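You operate a simulated robot arm through the tools that you are given. There is no shell and no other tool. Be economical: measure what you need, move in short steps, check, and stop when the job is done.

You run a simulated two-armed robot. Do the job below in one go: nothing can be reset, and whatever is moved stays where it is left.

JOB
Clear the break jig: broken biscuit to the reject drawer, brush up the crumbs, shut the guard.
Fine: open the guard first; shut the drawer and put the brush back. Set down upright: yellow brush. Where these are worked on the way, their far stop is far enough and under half their travel is too little: reject drawer. What is to be rubbed or washed off counts as gone when no trace of it is left.
Where things are to end (x, y in the base frame): biscuit within 60 mm of [520, 580].

It is judged by the outcome, as a careful person would: the job done as asked, and still so three seconds after it is handed in. It fails if anything else is knocked over, pushed out of place, dropped, spilled or broken.

ROBOT AND FRAMES
Two 7-joint arms with two-finger parallel grippers on one trunk, on a base that drives. Base frame: it is fixed to the floor where the robot stands at the start and does not move with it; the origin is under the middle of the robot, x ahead of it, y to its left, z up; the surface under the hand at the start is at about z = 900. Units: mm, degrees, N and s.
The left shoulder is at the start at [70, 134, 1251], the right one opposite. With the tool pointing down near the work surface each hand reaches from about 100 to 640 mm from the robot's upright axis, wherever it stands, measured 20 degrees to its own side. Places, roughly: biscuit (6x6x2 cm) [400, 100, 900]; crumbs [400, -200, 900]; inside of the reject drawer [600, 600, 700]; reject drawer [500, 600, 700]; sliding guard [500, -100, 1000]. Payload 1.57 kg a hand.
The tool frame of a hand sits at the grasp point between the pads (the TCP): z along the fingers, y along the line on which they close. The tips reach 30 mm beyond it. Largest opening 80 mm; finger width 17, thickness 12; the body of the gripper, 40 by 82 mm, starts 80 mm behind the TCP.
Orientation is that of the tool frame in the base frame, as a unit quaternion [x, y, z, w]. With the fingers straight down and closing along the base's y, the tool's x points along the base's -x, its y along +y and its z along -z.

CONTROLS
- The arms move only by the tool step_arm. It takes "left_steps", "right_steps" or both (then of equal length, played together; a hand with none holds still); each is a list of rows, each an object of numbers (a shift or turn left out is 0, a gripper value left out holds the last): "tx", "ty", "tz": the shift along the tool's x, y, z in mm; "wx", "wy", "wz": the turn, a rotation vector about the tool's x, y, z in degrees; "claw": the opening, from 0 (shut) to 1 (fully open). In form: [{"tx": .., "ty": .., "tz": .., "wx": .., "wy": .., "wz": .., "claw": ..}, ...]. A call has 1 to 12 rows; each row shifts and turns the commanded pose from where the row before left it, along the tool's axes as they then stand. A row lasts 0.2 s, in which the tool goes at most 50 mm and 8.6 degrees; a call with a longer step from one row to the next is refused whole, and so is a gripper value outside its range. A pose out of reach is approached as far as the arm can. The call stops where the force on the tool passes 40 N (or 10 N more than at its start, if that is more) or the arm is blocked; 0.2 s more then pass. Each finger travels about 153 mm/s and halts on what it meets, pressing with about 25 N; the grip force reading is that of the motor and also rises with nothing between the fingers. The clock runs only during rows and for 0.2 s after the last one: add rows that do not move to give the fingers time. The reply holds the time, the measured pose of the TCP, the force on the tool along the base axes, the opening and the grip force, in the units named above and with some noise, with the torque about the TCP (base axes, N m) and any sound that the robot's microphone picked up.
- Cameras (640 x 400 px; columns grow to the right, rows downward): "scene" is now at [122, 47.4, 1476.1]; the picture's right is [0.53, -0.85, 0.00], its down [-0.51, -0.32, -0.80] and it looks along [0.68, 0.43, -0.60] (base axes); focal length 214 px, centre (320, 200). "left" rides on the left gripper at [72, 7, -122] in its tool frame; the picture's right is [-0.09, 1.00, 0.00], its down [-0.84, -0.08, -0.54] and it looks along [-0.54, -0.05, 0.84] (tool axes); focal length 238 px, centre (320, 200). "right" rides on the right gripper at [72, -7, -122] in its tool frame; the picture's right is [0.09, 1.00, 0.00], its down [-0.84, 0.08, -0.54] and it looks along [-0.54, 0.05, 0.84] (tool axes); focal length 238 px, centre (320, 200). There is no depth. A picture from a camera that has moved, and an enlarged one, comes with that camera's place and axes in the base frame and with its lens.
- snapshot(camera): a new picture of that camera. No time passes.
- move_column(by): slides the trunk up (or, below 0, down) by that many mm; the arms and the scene camera ride with it, the base frame stays. It gives what a move gives, with no picture.
- steer(legs): drives the robot by 1 to 6 legs, each [ahead, left, turn to the left] in mm, mm and degrees, along the robot's own axes; the way and the turn of a leg run together, so that a leg with both is an arc; at most 1500 mm and 180 degrees a leg. The arms and the cameras ride along, it lands a little off, and it stops where it bumps. It gives what a move gives.
- turn_head(pan, tilt): turns the head with the scene camera to pan (to the left, within 86 degrees either way) and tilt (down, from -29 to 69), counted from straight ahead of the robot. It gives what a move gives.
- inspect(camera, box): a new picture of the part [left, top, right, bottom] of that camera's present view, enlarged. No time passes.
- hand_in(): hands the job in; it is judged then, once.

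Go step by step. Nothing tells you exact positions but the pictures and the camera data: compare them with the known pose of the tool, close in by small moves and look again before you grip or let go. The budget is 120 turns and 100 pictures, counting those below and the enlarged ones. Unless the task says otherwise, let go and move clear before handing in.

The tools are called after "Request:" as a command line: name --argument value ..., lists and objects as JSON in quotes. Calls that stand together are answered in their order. step_arm: Moves the arms, as the interface text tells. Its arguments: {"type":"object","properties":{"left_steps":{"type":"array","items":{"type":"object","properties":{"tx":{"type":"number"},"ty":{"type":"number"},"tz":{"type":"number"},"wx":{"type":"number"},"wy":{"type":"number"},"wz":{"type":"number"},"claw":{"type":"number"}}}},"right_steps":{"type":"array","items":{"type":"object","properties":{"tx":{"type":"number"},"ty":{"type":"number"},"tz":{"type":"number"},"wx":{"type":"number"},"wy":{"type":"number"},"wz":{"type":"number"},"claw":{"type":"number"}}}}},"required":[]} The other tools are called the same way: move_column (by) slides the trunk up or down; steer (legs) drives the base; turn_head (pan, tilt) turns the head that bears the scene camera; snapshot (camera) takes a picture; inspect (camera, box) takes an enlarged picture of a part of a camera's view; hand_in () hands the job in.

At the start:

```text
clock: 0.0
left_tcp_pos: [401.6, 290.3, 1291.2]
left_tool_rot: [-0.001, 1.0, -0.001, 0.0]
left_contact_force: [0.2, 0.3, -1.1]
left_wrist_torque: [0.0, -0.04, 0.0]
left_opening: 80.1
left_grasp_force: 0.0
right_tcp_pos: [382.0, -77.0, 1196.3]
right_tool_rot: [0.0, 1.0, 0.0, 0.0]
right_contact_force: [0.1, -0.3, 0.2]
right_wrist_torque: [-0.01, 0.02, 0.04]
right_opening: 80.1
right_grasp_force: 0.1
trunk travel left (down, up): [-825.0, 115.0]
robot x, y, heading: [3.7, -1.7, 0.3]
head pan, tilt: [32.2, 36.9]
```

scene: 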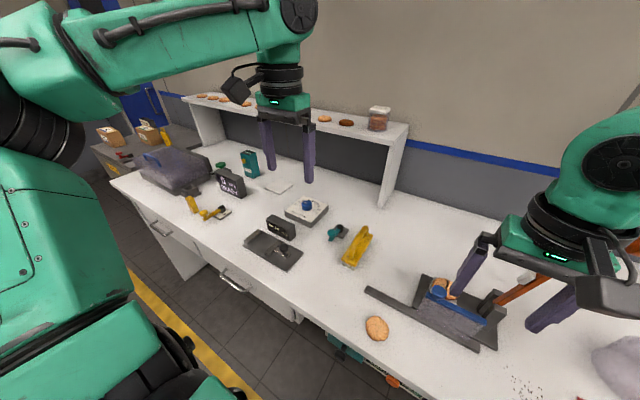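
right: 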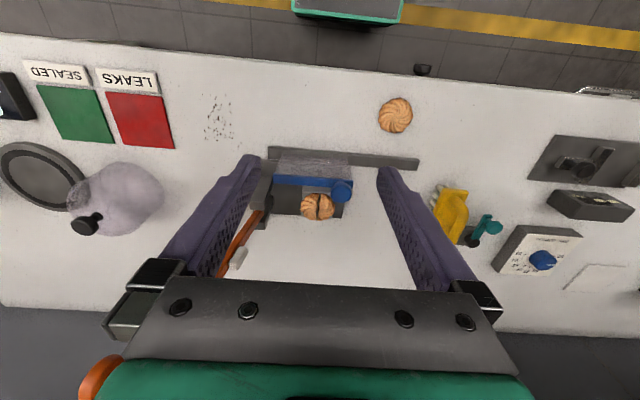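
left: 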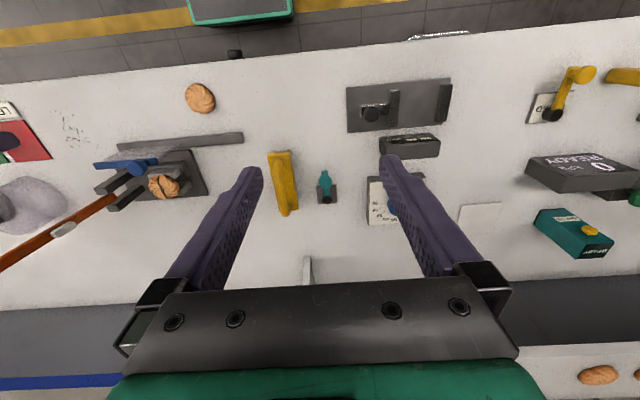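

I see a bench with a jig holding a biscuit (right of centre), a loose biscuit in front of it, crumbs to its right, and a yellow brush-like thing. I'll look more closely before moving.

Request:
inspect --camera "right" --box '[180, 80, 500, 280]'

Request:
inspect --camera "left" --box '[40, 70, 360, 270]'

Request:
inspect --camera "scene" --box '[320, 200, 640, 400]'

Request:
inspect --camera "scene" --box '[100, 120, 400, 310]'

```text
2.00 times, centred on (340, 180) of right
camera zoom: at [309.6, -84.6, 1318.0], right [-0.09, 1.0, 0.0], down [0.84, 0.08, 0.54], along [0.54, 0.05, -0.84], focal length 477 px, centre (280, 240)
```

zoom: 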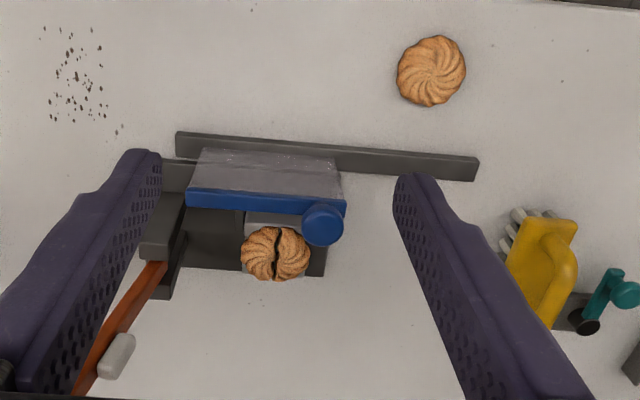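

```text
2.00 times, centred on (200, 170) of left
camera zoom: at [329.2, 298.4, 1413.8], right [0.09, 1.0, 0.0], down [0.84, -0.08, 0.54], along [0.54, -0.05, -0.84], focal length 477 px, centre (560, 260)
```

zoom: 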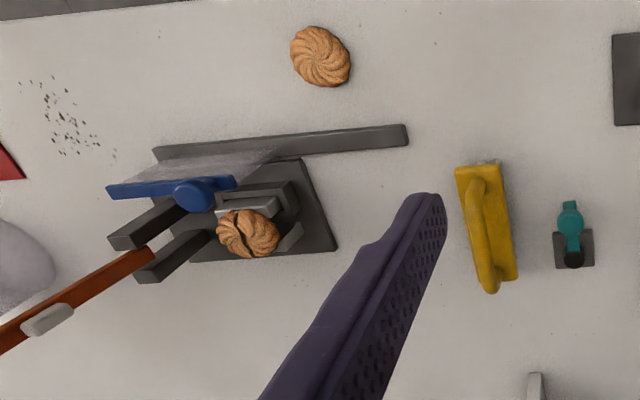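

```text
2.00 times, centred on (480, 300) of scene
camera zoom: at [122.0, 47.4, 1476.1], right [0.53, -0.85, 0.0], down [-0.51, -0.32, -0.8], along [0.68, 0.43, -0.6], focal length 429 px, centre (0, 0)
```

zoom: 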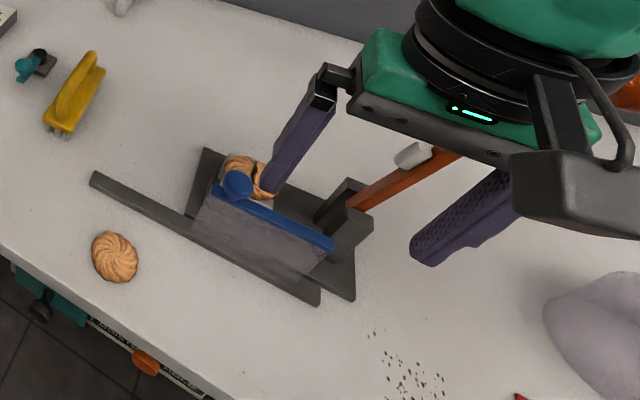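

```text
2.11 times, centred on (250, 215) of scene
camera zoom: at [122.0, 47.4, 1476.1], right [0.53, -0.85, 0.0], down [-0.51, -0.32, -0.8], along [0.68, 0.43, -0.6], focal length 452 px, centre (467, 168)
```

zoom: 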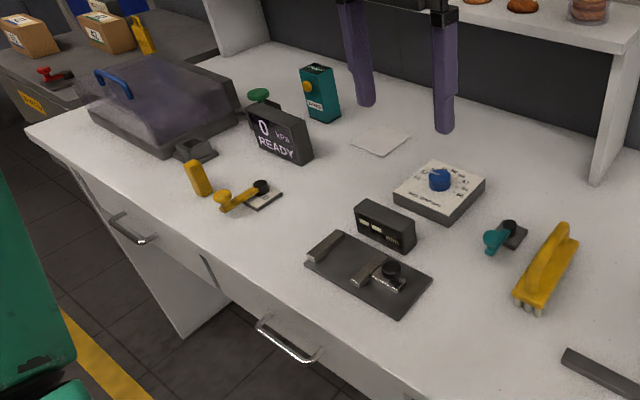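

The jig has a clear guard with a blue knob on a rail, running along y, and a cracked biscuit near (575,-65). The loose one at about (393,50) looks whole. I'll lift the right hand out of the way and look closer with the head.

Request:
turn_head --pan -8 --tilt 50

Request:
step_arm --right_steps '[{"ty": -50}, {"ty": -50}, {"ty": -50}, {"ty": -50}]'

Request:
snapshot --camera "scene"

Request:
inspect --camera "scene" --box '[210, 100, 430, 240]'

```text
clock: 1.1
left_tcp_pos: [401.4, 291.3, 1291.8]
left_tool_rot: [0.0, 1.0, 0.0, 0.0]
left_contact_force: [0.4, 0.6, 0.3]
left_wrist_torque: [-0.03, -0.01, -0.02]
left_opening: 79.8
left_grasp_force: 0.0
right_tcp_pos: [381.7, -76.9, 1196.8]
right_tool_rot: [0.0, 1.0, -0.001, 0.0]
right_contact_force: [-0.7, -0.2, -0.2]
right_wrist_torque: [0.01, 0.02, 0.0]
right_opening: 80.0
right_grasp_force: 0.0
trunk travel left (down, up): [-825.0, 115.0]
robot x, y, heading: [0.4, -1.8, 0.1]
head pan, tilt: [-8.0, 50.0]
```

```text
clock: 2.1
left_tcp_pos: [400.5, 290.1, 1293.6]
left_tool_rot: [-0.001, 1.0, 0.001, 0.001]
left_contact_force: [-1.3, -0.7, -0.3]
left_wrist_torque: [0.05, -0.01, -0.01]
left_opening: 80.1
left_grasp_force: 0.1
right_tcp_pos: [381.8, -279.8, 1196.0]
right_tool_rot: [-0.002, 1.0, 0.001, 0.001]
right_contact_force: [0.5, -0.7, 1.4]
right_wrist_torque: [0.05, 0.02, 0.0]
right_opening: 80.2
right_grasp_force: 0.0
trunk travel left (down, up): [-825.0, 115.0]
robot x, y, heading: [-0.3, 0.3, -0.0]
head pan, tilt: [-8.0, 50.0]
```

```text
92 pictures are left
camera scene: at [123.5, -12.3, 1457.3], right [-0.14, -0.99, 0.0], down [-0.76, 0.11, -0.64], along [0.64, -0.09, -0.77], focal length 214 px, centre (320, 200)
```

scene: 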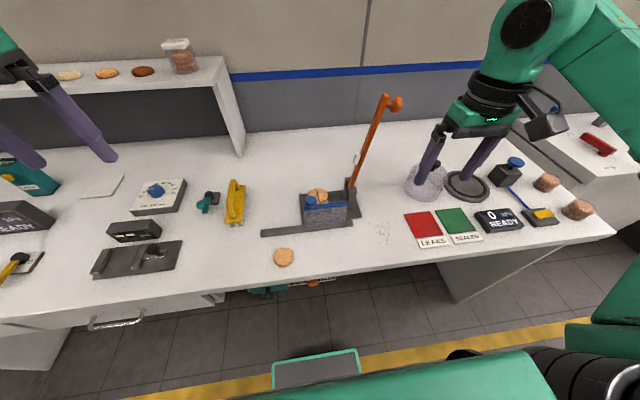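

```text
2.86 times, centred on (320, 170) of scene
camera zoom: at [123.5, -12.3, 1457.3], right [-0.14, -0.99, 0.0], down [-0.76, 0.11, -0.64], along [0.64, -0.09, -0.77], focal length 613 px, centre (320, 286)
```

zoom: 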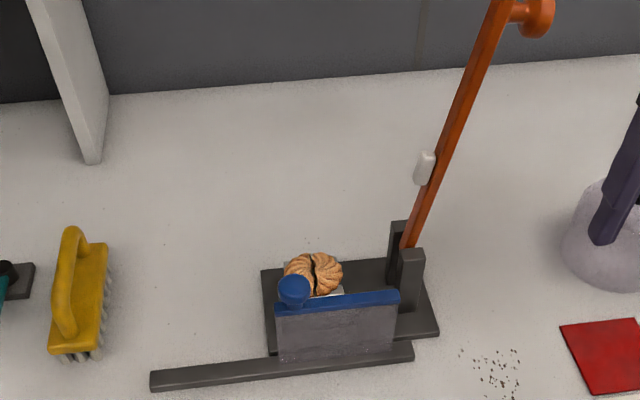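

The lever is raised at the right; its end is near (588,-260,1218). The guard knob triangulates to about (479,-38,1027). I'll bring the right hand above the knob, well clear of the lever, for a closer look.

Request:
step_arm --right_steps '[{"ty": 48}, {"ty": 48}, {"ty": 48}, {"ty": 48}, {"ty": 48, "tx": 0}, {"tz": 30, "tx": -20}, {"tz": 30, "tx": -20}, {}]'

Request:
snapshot --camera "right"

Request:
inspect --camera "left" --box '[80, 120, 240, 220]'

```text
clock: 3.9
left_tcp_pos: [402.0, 292.9, 1291.3]
left_tool_rot: [0.0, 1.0, 0.0, 0.0]
left_contact_force: [0.7, -0.2, 0.1]
left_wrist_torque: [-0.02, 0.02, -0.01]
left_opening: 80.0
left_grasp_force: 0.0
right_tcp_pos: [421.7, -35.4, 1137.2]
right_tool_rot: [0.0, 1.0, 0.0, 0.0]
right_contact_force: [-0.1, 0.1, 0.6]
right_wrist_torque: [-0.01, -0.04, 0.01]
right_opening: 80.2
right_grasp_force: 0.2
trunk travel left (down, up): [-825.0, 115.0]
robot x, y, heading: [2.4, -3.7, 0.0]
head pan, tilt: [-8.0, 50.0]
```

```text
90 pictures are left
camera right: at [349.4, -42.8, 1257.9], right [-0.09, 1.0, 0.0], down [0.84, 0.08, 0.54], along [0.54, 0.05, -0.84], focal length 238 px, centre (320, 200)
```

right: 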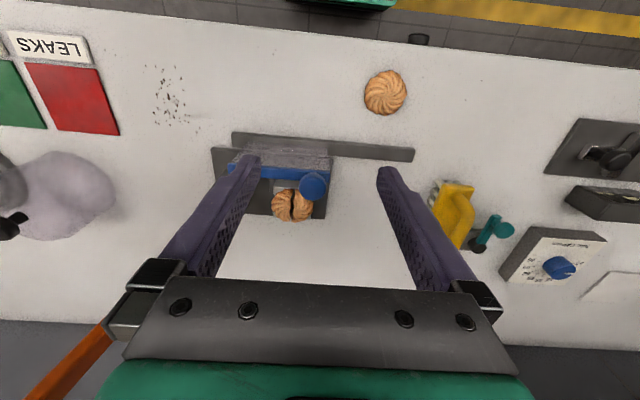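

```text
4.00 times, centred on (160, 170) of left
camera zoom: at [328.6, 299.8, 1413.6], right [0.09, 1.0, 0.0], down [0.84, -0.08, 0.54], along [0.54, -0.05, -0.84], focal length 953 px, centre (960, 320)
```

zoom: 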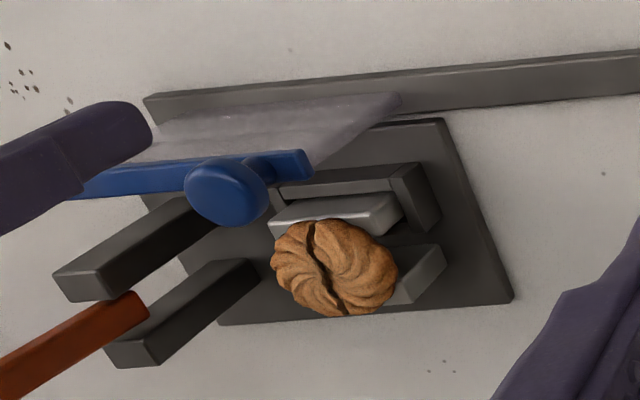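

The knob checks out at about (480,-38,1027), with the guard's blue top bar just under it. I'll lower the right hand over the knob and take another look.

Request:
step_arm --right_steps '[{"tx": -29, "tz": 20, "ty": -2.6}, {"tx": -29, "tz": 20}, {"tz": 25}, {}]'

Request:
snapshot --camera "right"

Request:
inspect --camera "scene" --box '[250, 130, 410, 250]'

Request:
inspect --camera "left" --box '[80, 120, 240, 220]'

```text
clock: 4.9
left_tcp_pos: [401.7, 290.0, 1291.5]
left_tool_rot: [-0.001, 1.0, 0.0, 0.0]
left_contact_force: [0.0, -0.8, 0.2]
left_wrist_torque: [0.0, 0.01, 0.02]
left_opening: 79.8
left_grasp_force: 0.0
right_tcp_pos: [480.7, -39.9, 1071.8]
right_tool_rot: [0.0, 1.0, -0.001, -0.001]
right_contact_force: [-0.1, 0.3, -0.4]
right_wrist_torque: [-0.07, 0.01, 0.0]
right_opening: 80.1
right_grasp_force: 0.1
trunk travel left (down, up): [-825.0, 115.0]
robot x, y, heading: [-0.7, -0.5, 0.2]
head pan, tilt: [-8.0, 50.0]
```

```text
88 pictures are left
camera right: at [408.2, -47.0, 1192.9], right [-0.09, 1.0, 0.0], down [0.84, 0.08, 0.54], along [0.54, 0.05, -0.84], focal length 238 px, centre (320, 200)
```

right: 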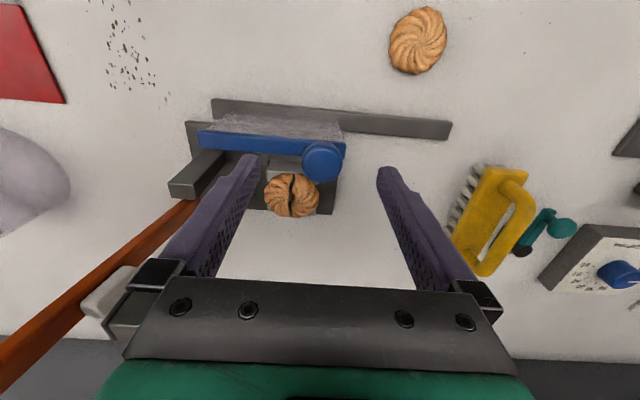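

```text
3.33 times, centred on (330, 190) of scene
camera zoom: at [124.5, -10.2, 1457.3], right [-0.14, -0.99, 0.0], down [-0.76, 0.11, -0.64], along [0.64, -0.09, -0.77], focal length 715 px, centre (287, 233)
```

zoom: 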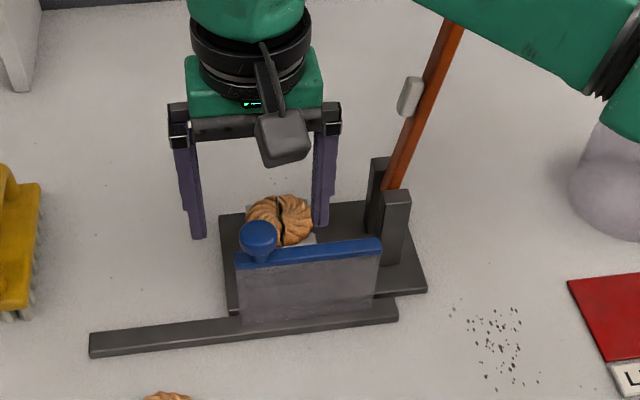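

```text
4.00 times, centred on (160, 170) of left
camera zoom: at [329.0, 297.9, 1413.9], right [0.09, 1.0, 0.0], down [0.84, -0.08, 0.54], along [0.54, -0.05, -0.84], focal length 953 px, centre (960, 320)
```

zoom: 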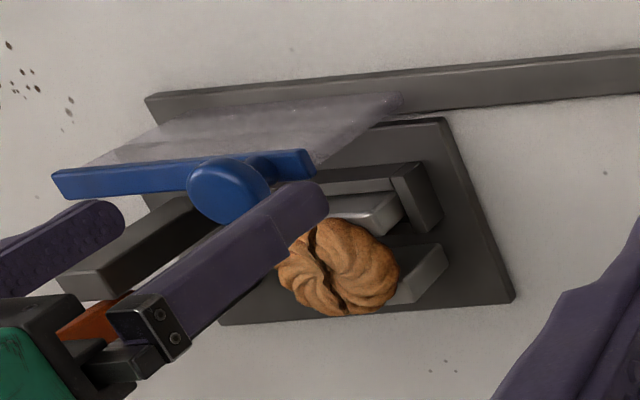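

The knob lies between the two fingers. I'll lower by about 24 mm and close on it.

Request:
step_arm --right_steps '[{"tz": 12, "tx": 2}, {"tz": 12}, {}, {"claw": 0}, {}, {}]'

Request:
inspect --camera "scene" --box '[250, 130, 410, 250]'

```text
clock: 6.3
left_tcp_pos: [401.9, 293.7, 1290.9]
left_tool_rot: [0.0, 1.0, -0.001, 0.0]
left_contact_force: [0.2, 0.2, 0.4]
left_wrist_torque: [0.04, -0.01, 0.02]
left_opening: 80.1
left_grasp_force: 0.1
right_tcp_pos: [477.2, -38.0, 1047.1]
right_tool_rot: [0.001, 1.0, 0.0, -0.001]
right_contact_force: [-0.8, 3.7, -4.5]
right_wrist_torque: [0.16, -0.26, 0.03]
right_opening: 29.5
right_grasp_force: 39.3
trunk travel left (down, up): [-825.0, 115.0]
robot x, y, heading: [3.2, 0.4, 0.0]
head pan, tilt: [-8.0, 50.0]
```

```text
3.33 times, centred on (330, 190) of scene
camera zoom: at [124.9, -8.5, 1457.2], right [-0.14, -0.99, 0.0], down [-0.76, 0.11, -0.64], along [0.64, -0.09, -0.77], focal length 715 px, centre (287, 233)
```

zoom: 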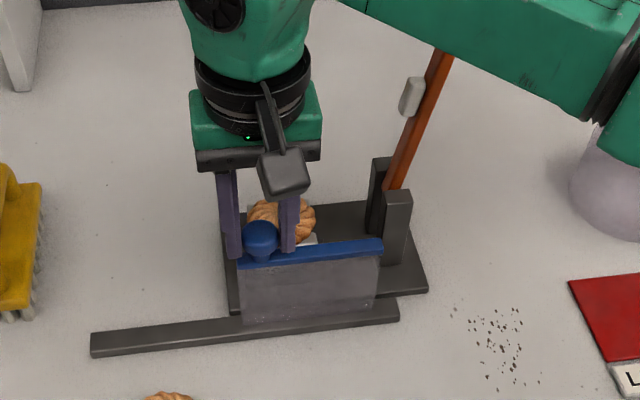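

The knob is held at 29.5 mm. Next I slide the guard open along +y.

Request:
step_arm --right_steps '[{"ty": 15}, {"ty": 20}, {"ty": 20}, {"ty": 20}, {"ty": 20}, {"ty": 20}, {"ty": 20}, {"ty": 15}, {"ty": 10}]'

Request:
inspect --camera "scene" --box '[210, 130, 410, 270]'

```text
clock: 8.1
left_tcp_pos: [401.0, 284.8, 1294.7]
left_tool_rot: [0.002, 1.0, 0.002, 0.001]
left_contact_force: [-0.1, 0.4, 0.0]
left_wrist_torque: [-0.08, 0.01, 0.01]
left_opening: 79.8
left_grasp_force: 0.1
right_tcp_pos: [478.7, 87.8, 1047.4]
right_tool_rot: [0.011, 1.0, -0.014, -0.002]
right_contact_force: [-6.7, -33.4, 7.4]
right_wrist_torque: [-0.05, 1.09, -0.07]
right_opening: 29.8
right_grasp_force: 39.6
trunk travel left (down, up): [-825.0, 115.0]
robot x, y, heading: [3.2, -2.9, -0.0]
head pan, tilt: [-8.0, 50.0]
stopped in row 8 (right hand): the force on the tool passed its limit at 45 N (the readings are from after the stop); the commanded pose is now the measured one
```

```text
2.86 times, centred on (310, 200) of scene
camera zoom: at [120.7, -17.0, 1457.9], right [-0.14, -0.99, 0.0], down [-0.76, 0.11, -0.64], along [0.64, -0.09, -0.76], focal length 613 px, centre (349, 200)
```

zoom: 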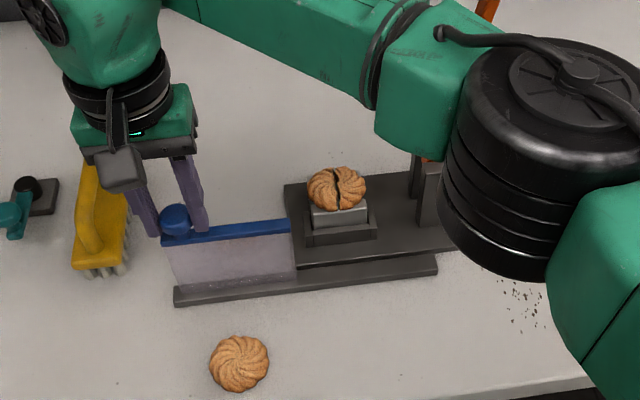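

The guard is open against its stop. I'll release the knob, lift clear and park the right hand back to the right.

Request:
step_arm --right_steps '[{"ty": -3}, {"claw": 0.65}, {}, {"tz": -30}, {"tz": -40}, {"tz": -40, "ty": -10}, {"tz": -30, "tx": 30, "ty": -30}, {"ty": -45, "tx": 30}, {"ty": -45, "tx": 30}, {"ty": -45, "tx": 10}, {"ty": -45}, {"ty": -45, "claw": 1}]'

Request:
turn_head --pan 55 --tilt 50

Request:
snapshot --camera "scene"

Request:
snapshot --camera "left"

```text
refused: row 7 steps farther than a row can; nothing moved
```

```text
clock: 9.4
left_tcp_pos: [401.2, 277.8, 1293.0]
left_tool_rot: [0.001, 1.0, 0.004, 0.0]
left_contact_force: [0.1, 0.0, -0.6]
left_wrist_torque: [0.01, -0.02, -0.01]
left_opening: 79.8
left_grasp_force: 0.2
right_tcp_pos: [478.1, 86.6, 1046.7]
right_tool_rot: [0.006, 1.0, -0.007, -0.001]
right_contact_force: [-3.0, -35.0, 3.5]
right_wrist_torque: [-0.39, -0.21, -0.19]
right_opening: 29.3
right_grasp_force: 39.1
trunk travel left (down, up): [-825.0, 115.0]
robot x, y, heading: [-1.5, 0.3, -0.3]
head pan, tilt: [55.0, 50.0]
```

```text
83 pictures are left
camera scene: at [90.8, 50.2, 1457.9], right [0.82, -0.58, 0.0], down [-0.44, -0.62, -0.65], along [0.37, 0.53, -0.76], focal length 214 px, centre (320, 200)
```

scene: 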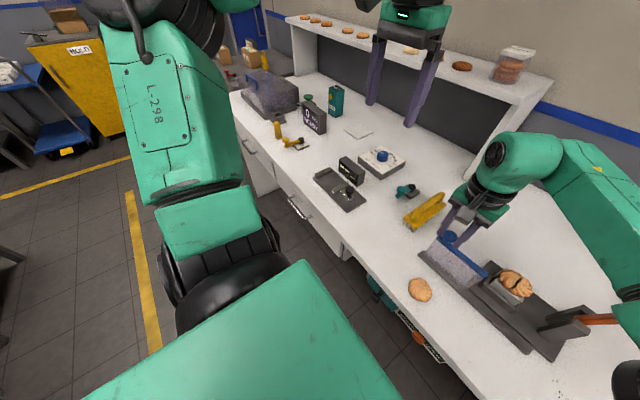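

```text
82 pictures are left
camera left: at [328.1, 284.2, 1417.0], right [0.09, 1.0, 0.01], down [0.84, -0.08, 0.54], along [0.54, -0.04, -0.84], focal length 238 px, centre (320, 200)
```

left: 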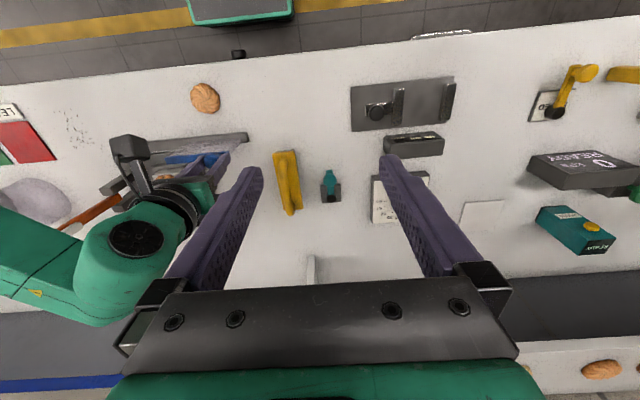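

Same retreat with legal step sizes.

Request:
step_arm --right_steps '[{"ty": -3}, {"claw": 0.65}, {}, {"tz": -30}, {"tz": -40}, {"tz": -40}, {"tz": -30, "tx": 30}, {"ty": -38, "tx": 30}, {"ty": -38, "tx": 30}, {"ty": -45, "tx": 10}, {"ty": -45}, {"ty": -45, "claw": 1}]'

Request:
inspect --camera "scene" --box '[240, 130, 440, 300]'

```text
clock: 12.0
left_tcp_pos: [402.4, 287.1, 1292.0]
left_tool_rot: [0.0, 1.0, 0.002, 0.001]
left_contact_force: [-0.1, 0.1, 0.5]
left_wrist_torque: [-0.02, 0.01, 0.02]
left_opening: 79.9
left_grasp_force: 0.0
right_tcp_pos: [375.9, -114.2, 1189.5]
right_tool_rot: [0.006, 1.0, -0.008, -0.001]
right_contact_force: [0.6, -0.3, -1.2]
right_wrist_torque: [0.0, -0.02, -0.02]
right_opening: 80.0
right_grasp_force: 0.0
trunk travel left (down, up): [-825.0, 115.0]
robot x, y, heading: [-2.0, -1.2, -0.1]
head pan, tilt: [55.0, 50.0]
```

```text
2.35 times, centred on (340, 215) of scene
camera zoom: at [91.9, 59.8, 1457.4], right [0.82, -0.58, 0.0], down [-0.44, -0.62, -0.64], along [0.37, 0.53, -0.76], focal length 505 px, centre (273, 165)
```

zoom: 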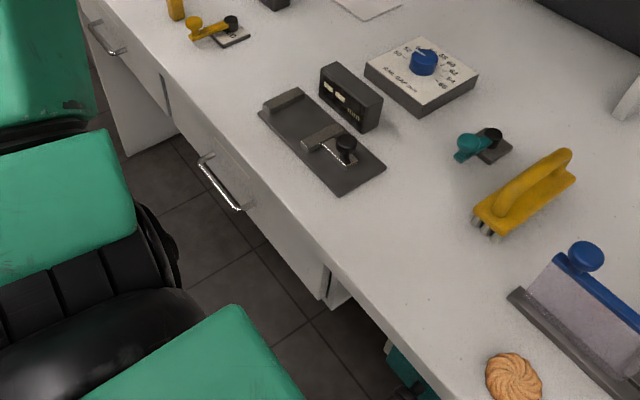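

Handle of the reject drawer triangulates to roughly (331,570,750). First, the biscuit: the left hand is clear of the lever, so I move the right hand aside and bring the left over the jig.

Request:
step_arm --right_steps '[{"ty": -40, "tx": 15}, {"ty": -40, "tx": 15}, {"ty": -40, "tx": 15}, {"ty": -40, "tx": 15}, {"ty": -40}, {}, {}, {}, {}, {}]' --left_steps '[{}, {"tx": -15, "ty": -40, "tz": 17}, {"tx": -17, "ty": -40, "tz": 17}, {"tx": -17, "ty": -40, "tz": 17}, {"tx": -17, "ty": -40, "tz": 17}, {"tx": -17, "ty": -40, "tz": 17}, {"tx": -17, "ty": -40, "tz": 17}, {"tx": -17, "ty": -40, "tz": 17}, {"tx": -17, "ty": -40, "tz": 17}, {"tx": -17, "ty": -30, "tz": 20}]'

Request:
turn_head --pan 0 --tilt 50

Request:
snapshot --camera "left"

Request:
snapshot --camera "scene"

```text
clock: 14.2
left_tcp_pos: [451.5, 70.3, 1123.5]
left_tool_rot: [0.001, 1.0, 0.0, 0.002]
left_contact_force: [0.4, 0.3, -0.2]
left_wrist_torque: [-0.01, 0.01, 0.01]
left_opening: 79.9
left_grasp_force: 0.0
left hand out of reach, approached as far as the arm can: row 6, 7, 8, 9, 10
right_tcp_pos: [314.4, -311.6, 1193.8]
right_tool_rot: [0.006, 1.0, -0.008, 0.0]
right_contact_force: [-0.2, 0.9, -0.2]
right_wrist_torque: [0.04, -0.05, 0.0]
right_opening: 79.9
right_grasp_force: 0.1
trunk travel left (down, up): [-825.0, 115.0]
robot x, y, heading: [-2.8, -1.9, -0.3]
head pan, tilt: [55.0, 50.0]
```

```text
clock: 15.4
left_tcp_pos: [451.6, 70.6, 1124.0]
left_tool_rot: [0.001, 1.0, -0.001, 0.0]
left_contact_force: [0.3, -0.4, 0.8]
left_wrist_torque: [-0.01, 0.0, 0.02]
left_opening: 80.0
left_grasp_force: 0.1
right_tcp_pos: [313.5, -311.8, 1192.9]
right_tool_rot: [0.006, 1.0, -0.009, 0.0]
right_contact_force: [0.7, -0.2, -0.6]
right_wrist_torque: [0.0, -0.04, 0.04]
right_opening: 80.1
right_grasp_force: 0.0
trunk travel left (down, up): [-825.0, 115.0]
robot x, y, heading: [-0.4, 2.3, -0.1]
head pan, tilt: [0.0, 50.0]
```

```text
80 pictures are left
camera left: at [379.8, 77.6, 1245.8], right [0.09, 1.0, 0.0], down [0.84, -0.08, 0.54], along [0.54, -0.05, -0.84], focal length 238 px, centre (320, 200)
```

left: 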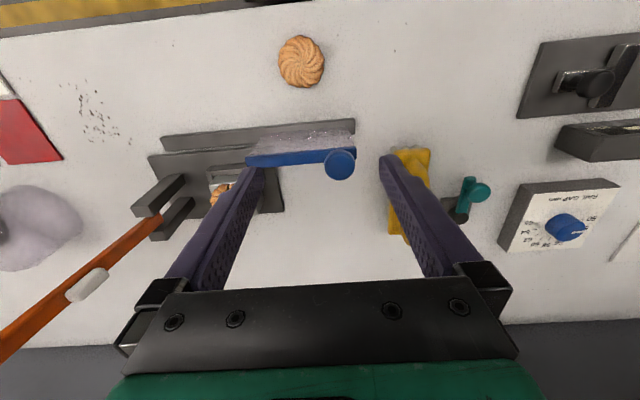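

```text
79 pictures are left
camera scene: at [125.1, -0.1, 1457.3], right [0.0, -1.0, 0.0], down [-0.77, 0.0, -0.64], along [0.64, 0.0, -0.77], focal length 214 px, centre (320, 200)
```

scene: 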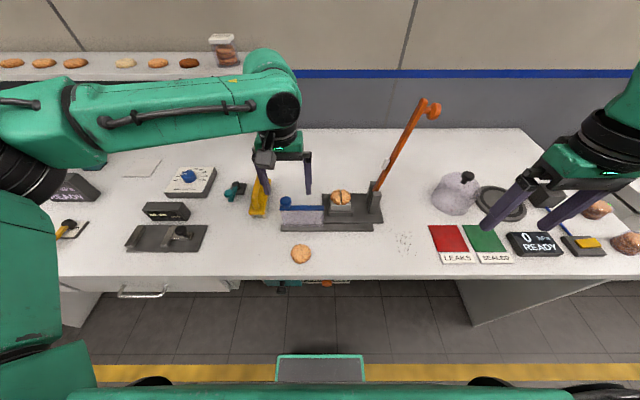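

The left arm can't reach that far across, so I shift the whole robot about 180 mm to the right.

Request:
steer --legs '[[0, -180, 0]]'

Request:
snapshot --camera "left"

```text
clock: 16.9
left_tcp_pos: [451.9, -105.8, 1123.4]
left_tool_rot: [-0.001, 1.0, -0.003, 0.001]
left_contact_force: [-0.8, -0.3, -0.5]
left_wrist_torque: [-0.04, 0.02, 0.0]
left_opening: 79.9
left_grasp_force: 0.0
right_tcp_pos: [316.2, -486.4, 1194.6]
right_tool_rot: [0.005, 1.0, -0.01, -0.001]
right_contact_force: [-0.4, 0.3, 0.0]
right_wrist_torque: [-0.02, 0.0, -0.02]
right_opening: 80.0
right_grasp_force: 0.0
trunk travel left (down, up): [-825.0, 115.0]
robot x, y, heading: [-2.1, -177.4, 0.3]
head pan, tilt: [0.0, 50.0]
```

```text
78 pictures are left
camera left: at [379.4, -97.2, 1245.4], right [0.09, 1.0, 0.0], down [0.84, -0.07, 0.54], along [0.54, -0.05, -0.84], focal length 238 px, centre (320, 200)
```

left: 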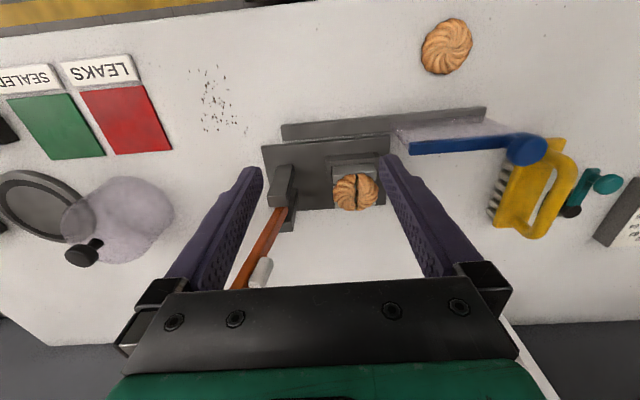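

Biscuit confirmed near (551,-64,962). Since the last commanded pose may differ from the measured one, I test with a tiny move.

Request:
step_arm --left_steps '[{"ty": 5}]'

```text
clock: 17.3
left_tcp_pos: [452.5, -102.1, 1123.8]
left_tool_rot: [-0.001, 1.0, -0.001, 0.0]
left_contact_force: [0.0, 0.6, 0.2]
left_wrist_torque: [-0.02, -0.02, -0.01]
left_opening: 80.2
left_grasp_force: 0.0
right_tcp_pos: [314.4, -489.4, 1192.5]
right_tool_rot: [0.004, 1.0, -0.009, -0.001]
right_contact_force: [0.1, 0.5, 1.3]
right_wrist_torque: [0.0, 0.0, 0.01]
right_opening: 80.0
right_grasp_force: 0.0
trunk travel left (down, up): [-825.0, 115.0]
robot x, y, heading: [-2.2, -177.2, -0.0]
head pan, tilt: [0.0, 50.0]
```

The commanded pose tracks the measured one. Moving over the biscuit to z≈1060, then a look.

Request:
step_arm --left_steps '[{"ty": 38}, {"tx": -33, "tz": 15}, {"tx": -33, "tz": 20}, {"tx": -33, "tz": 28}, {}]'

Request:
snapshot --camera "left"

Request:
inspect --camera "scene" --box '[190, 120, 330, 240]'

```text
clock: 18.5
left_tcp_pos: [516.4, -37.1, 1065.8]
left_tool_rot: [-0.001, 1.0, -0.001, 0.002]
left_contact_force: [0.3, -0.6, -0.3]
left_wrist_torque: [0.01, 0.02, 0.02]
left_opening: 80.1
left_grasp_force: 0.0
left hand out of reach, approached as far as the arm can: row 3, 4
right_tcp_pos: [315.2, -491.0, 1192.9]
right_tool_rot: [0.005, 1.0, -0.009, -0.001]
right_contact_force: [-0.6, -0.5, 0.0]
right_wrist_torque: [0.01, 0.01, -0.01]
right_opening: 79.8
right_grasp_force: 0.1
trunk travel left (down, up): [-825.0, 115.0]
robot x, y, heading: [-1.2, -180.2, -0.3]
head pan, tilt: [0.0, 50.0]
```

```text
77 pictures are left
camera left: at [443.6, -30.2, 1188.5], right [0.09, 1.0, 0.0], down [0.84, -0.08, 0.54], along [0.54, -0.05, -0.84], focal length 238 px, centre (320, 200)
```

left: 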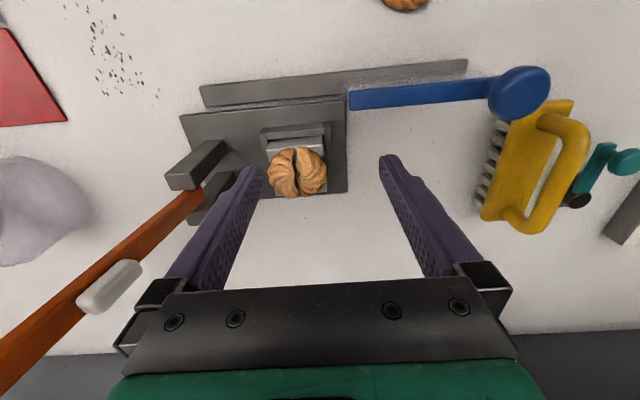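

```text
3.33 times, centred on (260, 180) of scene
camera zoom: at [124.8, -179.7, 1457.2], right [0.0, -1.0, 0.0], down [-0.77, 0.0, -0.64], along [0.64, 0.0, -0.77], focal length 715 px, centre (520, 267)
```

zoom: 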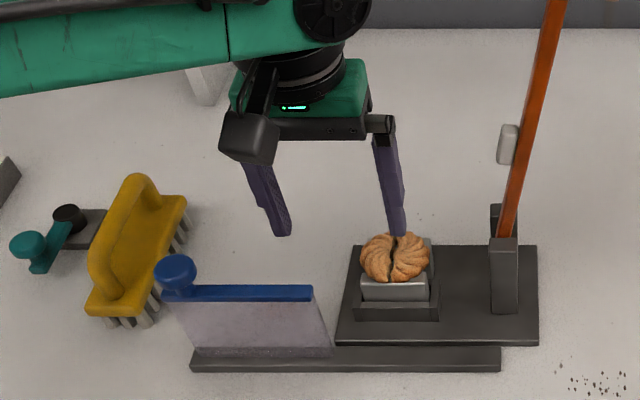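

Still a bit short; I drive 50 mm ahead and 30 mm right so the arm reaches the biscuit comfortably.

Request:
steer --legs '[[55, -40, 0]]'

Request:
step_arm --left_steps '[{}]'

Request:
snapshot --camera "left"

```text
clock: 19.5
left_tcp_pos: [566.6, -72.6, 1069.8]
left_tool_rot: [-0.001, 1.0, -0.004, 0.004]
left_contact_force: [-1.3, -0.3, -0.1]
left_wrist_torque: [-0.05, -0.04, -0.01]
left_opening: 80.2
left_grasp_force: 0.0
right_tcp_pos: [364.6, -525.7, 1194.9]
right_tool_rot: [0.004, 1.0, -0.01, 0.001]
right_contact_force: [-0.5, 0.8, 0.4]
right_wrist_torque: [-0.03, -0.06, 0.0]
right_opening: 80.0
right_grasp_force: 0.0
trunk travel left (down, up): [-825.0, 115.0]
robot x, y, heading: [53.9, -222.3, -0.1]
head pan, tilt: [0.0, 50.0]
```

```text
clock: 19.9
left_tcp_pos: [570.0, -76.9, 1067.1]
left_tool_rot: [-0.001, 1.0, -0.001, 0.002]
left_contact_force: [0.3, 1.0, 0.3]
left_wrist_torque: [-0.01, -0.02, 0.0]
left_opening: 80.0
left_grasp_force: 0.0
right_tcp_pos: [369.3, -528.5, 1193.9]
right_tool_rot: [0.005, 1.0, -0.008, 0.0]
right_contact_force: [0.9, -0.2, -0.4]
right_wrist_torque: [-0.03, -0.01, 0.03]
right_opening: 80.0
right_grasp_force: 0.1
trunk travel left (down, up): [-825.0, 115.0]
robot x, y, heading: [54.4, -216.9, -0.2]
head pan, tilt: [0.0, 50.0]
```

```text
75 pictures are left
camera left: at [497.9, -69.1, 1188.7], right [0.09, 1.0, 0.0], down [0.84, -0.07, 0.54], along [0.54, -0.05, -0.84], focal length 238 px, centre (320, 200)
```

left: 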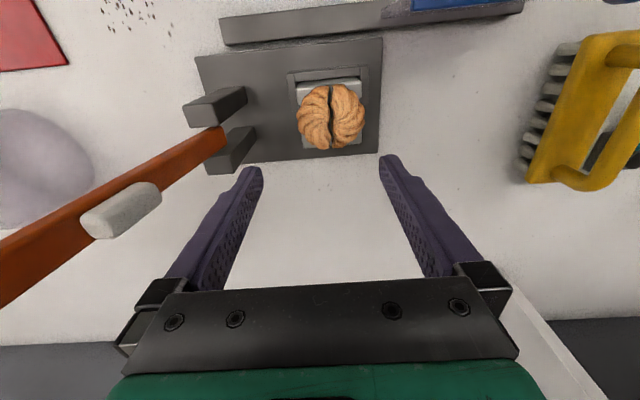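

Biscuit sits at (552,-65). I'll align and descend so the tips just pass the biscuit's sides, then close gently.

Request:
step_arm --left_steps '[{"tx": 17.5, "ty": 12}, {"tz": 25}, {"tz": 25}, {"tz": 20}, {}]'

Request:
snapshot --camera "left"

Request:
inspect --camera "scene" --box '[190, 130, 330, 250]'

```text
clock: 21.1
left_tcp_pos: [551.7, -64.7, 995.3]
left_tool_rot: [-0.001, 1.0, -0.001, 0.001]
left_contact_force: [0.4, -1.2, 0.0]
left_wrist_torque: [0.03, 0.01, 0.01]
left_opening: 79.9
left_grasp_force: 0.0
right_tcp_pos: [370.3, -530.5, 1192.3]
right_tool_rot: [0.005, 1.0, -0.009, -0.001]
right_contact_force: [1.1, -0.3, -0.5]
right_wrist_torque: [-0.01, -0.01, 0.0]
right_opening: 79.9
right_grasp_force: 0.1
trunk travel left (down, up): [-825.0, 115.0]
robot x, y, heading: [52.4, -219.1, 0.0]
head pan, tilt: [0.0, 50.0]
```

```text
74 pictures are left
camera left: at [479.9, -57.4, 1118.4], right [0.09, 1.0, 0.0], down [0.84, -0.07, 0.55], along [0.54, -0.05, -0.84], focal length 238 px, centre (320, 200)
```

left: 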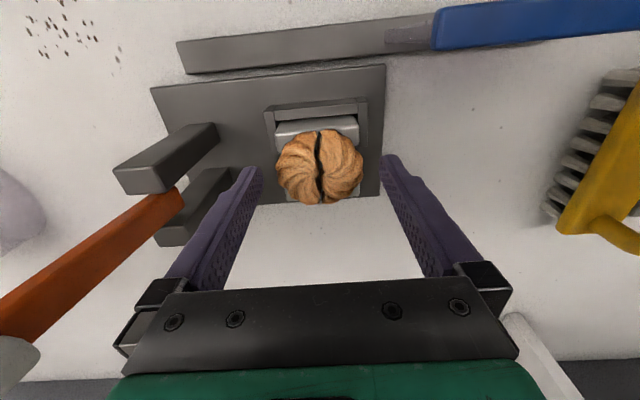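

```text
3.33 times, centred on (260, 190) of scene
camera zoom: at [179.2, -218.6, 1457.3], right [0.0, -1.0, 0.0], down [-0.77, 0.0, -0.64], along [0.64, 0.0, -0.77], focal length 715 px, centre (520, 233)
```

zoom: 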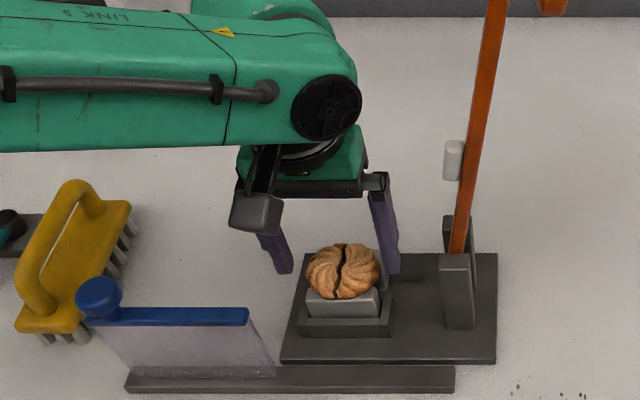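

Aligned. Down another 20 mm, then close.

Request:
step_arm --left_steps '[{"tz": 12, "tx": -2}, {"tz": 9}, {}, {"claw": 0.6}, {"claw": 0.5}, {}, {}]'

Request:
snapshot --camera "left"

```text
clock: 22.7
left_tcp_pos: [548.0, -62.8, 979.8]
left_tool_rot: [0.0, 1.0, -0.001, 0.002]
left_contact_force: [1.1, -14.1, 3.0]
left_wrist_torque: [-0.58, -0.04, 0.06]
left_opening: 59.4
left_grasp_force: 24.7
left hand out of reach, approached as far as the arm can: row 1, 2
right_tcp_pos: [369.4, -533.0, 1191.9]
right_tool_rot: [0.005, 1.0, -0.007, -0.001]
right_contact_force: [-0.3, -0.4, 0.5]
right_wrist_torque: [0.01, 0.0, 0.01]
right_opening: 80.0
right_grasp_force: 0.0
trunk travel left (down, up): [-825.0, 115.0]
robot x, y, heading: [55.4, -218.5, -0.2]
head pan, tilt: [0.0, 50.0]
```

```text
72 pictures are left
camera left: at [475.4, -56.0, 1102.3], right [0.09, 1.0, 0.0], down [0.83, -0.08, 0.55], along [0.54, -0.05, -0.84], focal length 238 px, centre (320, 200)
```

left: 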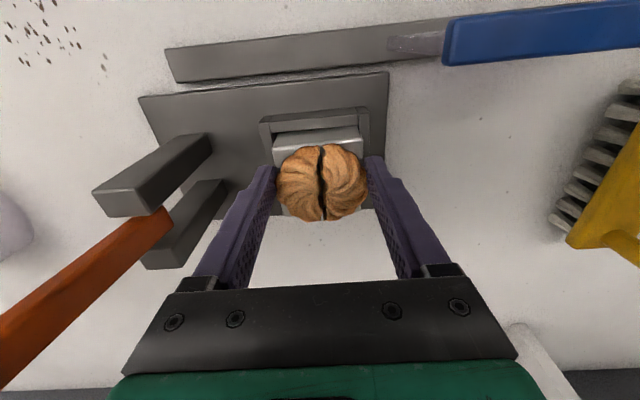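

The biscuit is gripped at 59 mm. Lift gently and check it comes along.

Request:
step_arm --left_steps '[{"tz": -5, "claw": 0.4}, {"tz": -8}, {"tz": -12}, {"tz": -15}, {"tz": -20}, {}]'

Request:
snapshot --camera "left"

Request:
inspect --camera "scene" --box '[190, 110, 330, 230]'

```text
clock: 24.1
left_tcp_pos: [549.2, -58.6, 1039.3]
left_tool_rot: [-0.001, 1.0, -0.001, 0.002]
left_contact_force: [0.0, 0.5, -1.4]
left_wrist_torque: [0.01, 0.0, 0.0]
left_opening: 59.4
left_grasp_force: 25.4
right_tcp_pos: [369.1, -530.0, 1192.4]
right_tool_rot: [0.005, 1.0, -0.009, -0.002]
right_contact_force: [-0.9, 0.0, -0.2]
right_wrist_torque: [-0.01, 0.0, 0.02]
right_opening: 79.7
right_grasp_force: 0.1
trunk travel left (down, up): [-825.0, 115.0]
robot x, y, heading: [55.7, -223.0, 0.1]
head pan, tilt: [0.0, 50.0]
```

```text
71 pictures are left
camera left: at [475.9, -51.6, 1161.9], right [0.09, 1.0, 0.0], down [0.84, -0.07, 0.54], along [0.54, -0.05, -0.84], focal length 238 px, centre (320, 200)
```

left: 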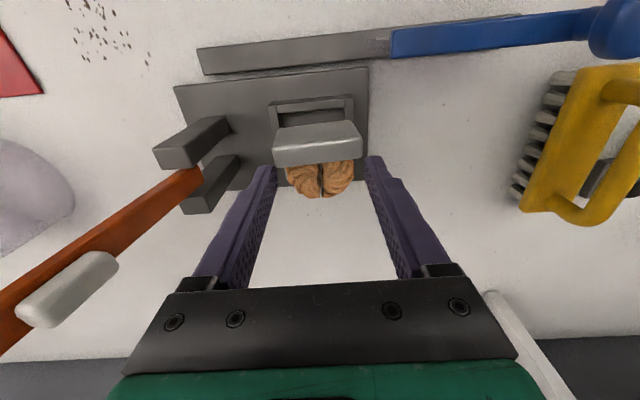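

```text
3.33 times, centred on (260, 170) of scene
camera zoom: at [179.7, -218.6, 1457.2], right [0.0, -1.0, 0.0], down [-0.77, 0.0, -0.64], along [0.64, 0.0, -0.77], focal length 715 px, centre (520, 300)
```

zoom: 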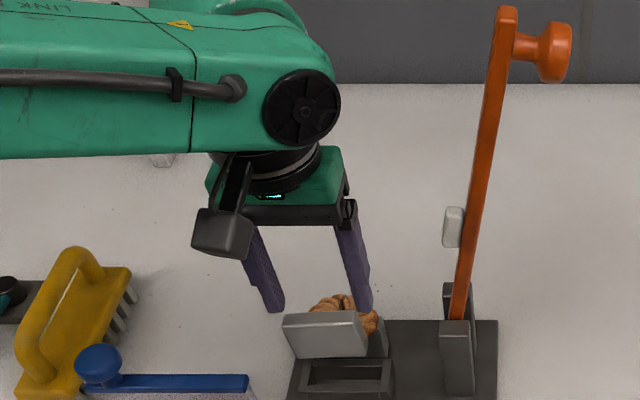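

Something came up with it: the bright block under the biscuit seems lifted and tilted. I look closely before doing anything.

Request:
inspect --camera "left" --box '[240, 90, 400, 210]'

Request:
inspect --camera "scene" --box '[235, 155, 285, 195]'

```text
3.33 times, centred on (320, 150) of left
camera zoom: at [475.9, -51.6, 1161.9], right [0.09, 1.0, 0.0], down [0.84, -0.07, 0.54], along [0.54, -0.05, -0.84], focal length 794 px, centre (320, 367)
```

zoom: 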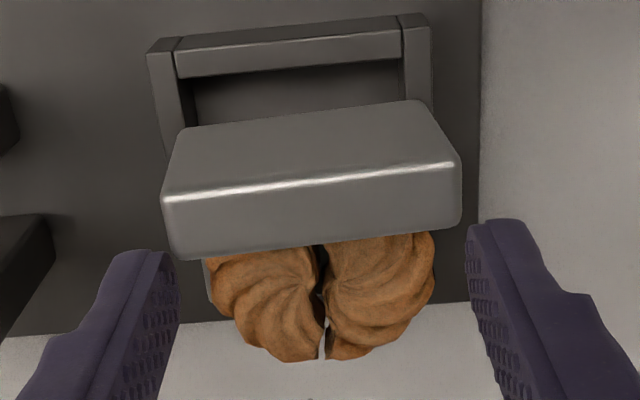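

```text
10.00 times, centred on (260, 175) of scene
camera zoom: at [179.7, -218.6, 1457.2], right [0.0, -1.0, 0.0], down [-0.77, 0.0, -0.64], along [0.64, 0.0, -0.77], focal length 2145 px, centre (920, 450)
```

zoom: 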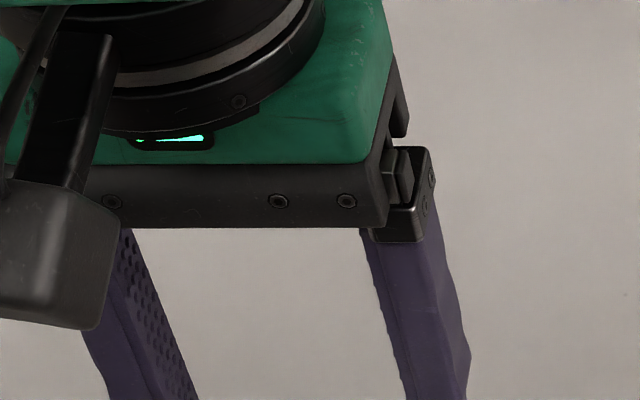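

I can't tell yet whether the biscuit rides on the block or stayed behind. The right-hand camera has an angle from the side.

Request:
inspect --camera "right" --box '[480, 150, 640, 290]'

```text
2.86 times, centred on (560, 220) of right
camera zoom: at [298.1, -533.9, 1314.5], right [-0.08, 1.0, -0.02], down [0.84, 0.08, 0.54], along [0.54, 0.03, -0.84], focal length 681 px, centre (-366, 143)
```

zoom: 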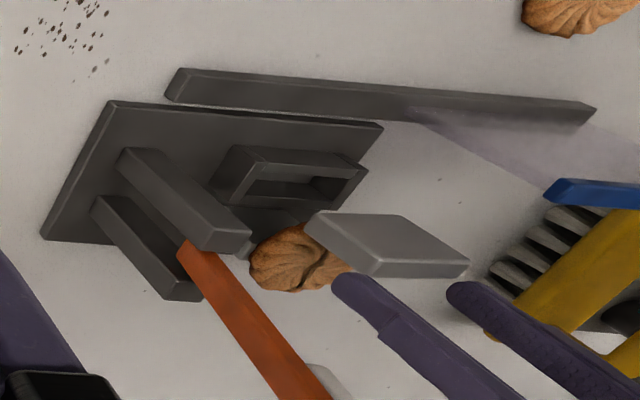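

I lifted the bright support block out of its pocket; the biscuit stayed behind near (580,-64,960). I'll draw the block slowly away from the biscuit (back and up) and look again.

Request:
step_arm --left_steps '[{"tz": -6, "tx": 5}, {"tz": -8, "tx": 8}, {"tz": -15, "tx": 8}, {"tz": -20}, {}]'

Request:
inspect --camera "left" --box '[240, 70, 400, 210]'

Request:
inspect --camera "right" --box '[480, 150, 640, 290]'

```text
clock: 25.3
left_tcp_pos: [528.4, -59.1, 1088.3]
left_tool_rot: [0.0, 1.0, -0.001, 0.001]
left_contact_force: [-0.3, 0.1, -1.1]
left_wrist_torque: [0.01, 0.02, -0.03]
left_opening: 59.6
left_grasp_force: 24.8
right_tcp_pos: [369.5, -529.1, 1192.5]
right_tool_rot: [0.004, 1.0, -0.008, -0.001]
right_contact_force: [0.6, -0.5, -0.8]
right_wrist_torque: [-0.01, 0.02, 0.02]
right_opening: 79.8
right_grasp_force: 0.0
trunk travel left (down, up): [-825.0, 115.0]
robot x, y, heading: [53.7, -222.5, -0.3]
head pan, tilt: [0.0, 50.0]
```

```text
2.86 times, centred on (320, 140) of left
camera zoom: at [454.8, -51.7, 1210.8], right [0.09, 1.0, 0.0], down [0.84, -0.07, 0.54], along [0.54, -0.05, -0.84], focal length 681 px, centre (320, 371)
```

zoom: 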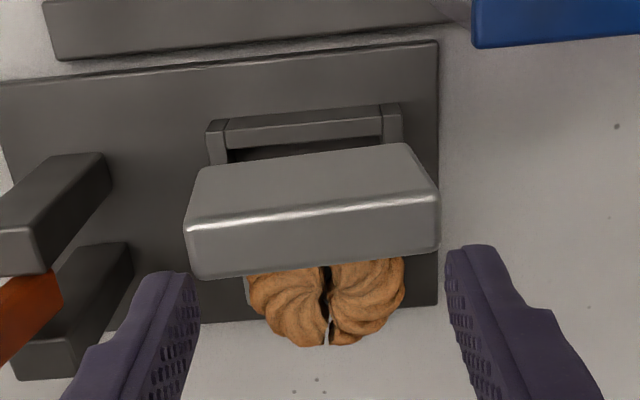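

```text
2.86 times, centred on (560, 220) of right
camera zoom: at [298.1, -533.8, 1314.5], right [-0.08, 1.0, -0.02], down [0.84, 0.08, 0.54], along [0.54, 0.03, -0.84], focal length 681 px, centre (-366, 143)
```

zoom: 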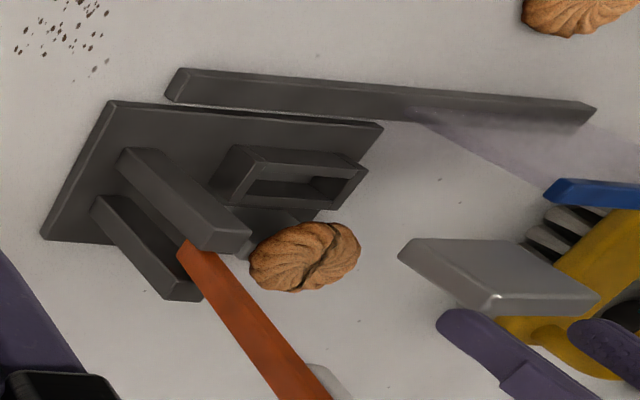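

The block is a loose upright support (about 60×16×35) still in my fingers; the biscuit rests safely on the rear support at (573,-62). I'll stand the block temporarily on the free bench area at about (405,-85), take the biscuit, and put the block back later.

Request:
step_arm --left_steps '[{"tx": 40, "ty": -8}, {"tx": 40, "ty": -8}, {"tx": 33, "ty": -9}, {"tz": 30}, {"tz": 30}, {"tz": 30}, {"tz": 15}, {}]'

Request:
snapshot --camera "left"

Request:
inspect --camera "scene" --box '[190, 150, 340, 290]'

```text
clock: 27.1
left_tcp_pos: [416.2, -85.9, 982.7]
left_tool_rot: [0.0, 1.0, -0.001, 0.001]
left_contact_force: [-0.1, -0.3, -1.6]
left_wrist_torque: [-0.01, -0.01, 0.03]
left_opening: 59.3
left_grasp_force: 25.0
right_tcp_pos: [369.2, -528.9, 1193.2]
right_tool_rot: [0.003, 1.0, -0.009, -0.001]
right_contact_force: [0.3, -0.4, 0.4]
right_wrist_torque: [-0.01, 0.0, 0.01]
right_opening: 80.1
right_grasp_force: 0.0
trunk travel left (down, up): [-825.0, 115.0]
robot x, y, heading: [53.6, -224.1, -0.2]
head pan, tilt: [0.0, 50.0]
```

```text
64 pictures are left
camera left: at [342.0, -77.7, 1105.2], right [0.09, 1.0, 0.0], down [0.84, -0.07, 0.54], along [0.54, -0.05, -0.84], focal length 238 px, centre (320, 200)
```

left: 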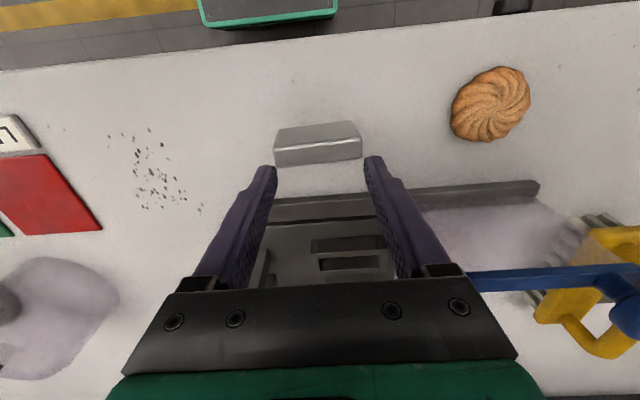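

```text
2.86 times, centred on (265, 220) of scene
camera zoom: at [179.2, -218.4, 1457.2], right [0.0, -1.0, 0.0], down [-0.77, 0.0, -0.64], along [0.64, 0.0, -0.77], focal length 613 px, centre (477, 143)
```

zoom: 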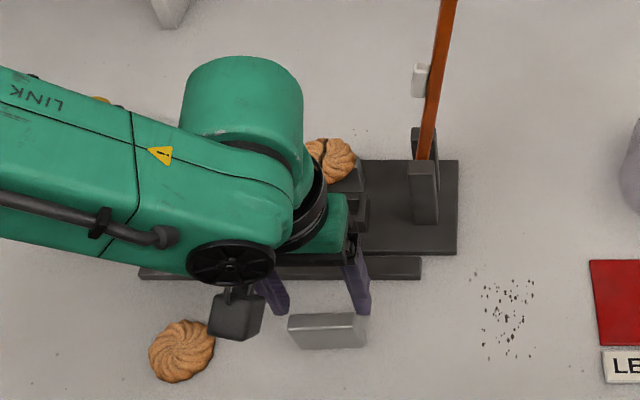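

Lower gently until the block touches.

Request:
step_arm --left_steps '[{"tz": 5}, {"tz": 4}, {"tz": 3}]'

```text
clock: 27.9
left_tcp_pos: [414.2, -85.6, 972.9]
left_tool_rot: [0.0, 1.0, -0.001, 0.003]
left_contact_force: [0.0, -0.8, 9.8]
left_wrist_torque: [0.3, 0.17, -0.01]
left_opening: 59.5
left_grasp_force: 25.1
right_tcp_pos: [368.3, -530.3, 1192.6]
right_tool_rot: [0.004, 1.0, -0.009, 0.0]
right_contact_force: [0.0, -0.1, 0.5]
right_wrist_torque: [0.0, 0.0, 0.05]
right_opening: 80.0
right_grasp_force: 0.1
trunk travel left (down, up): [-825.0, 115.0]
robot x, y, heading: [53.6, -219.0, 0.1]
head pan, tilt: [0.0, 50.0]
```

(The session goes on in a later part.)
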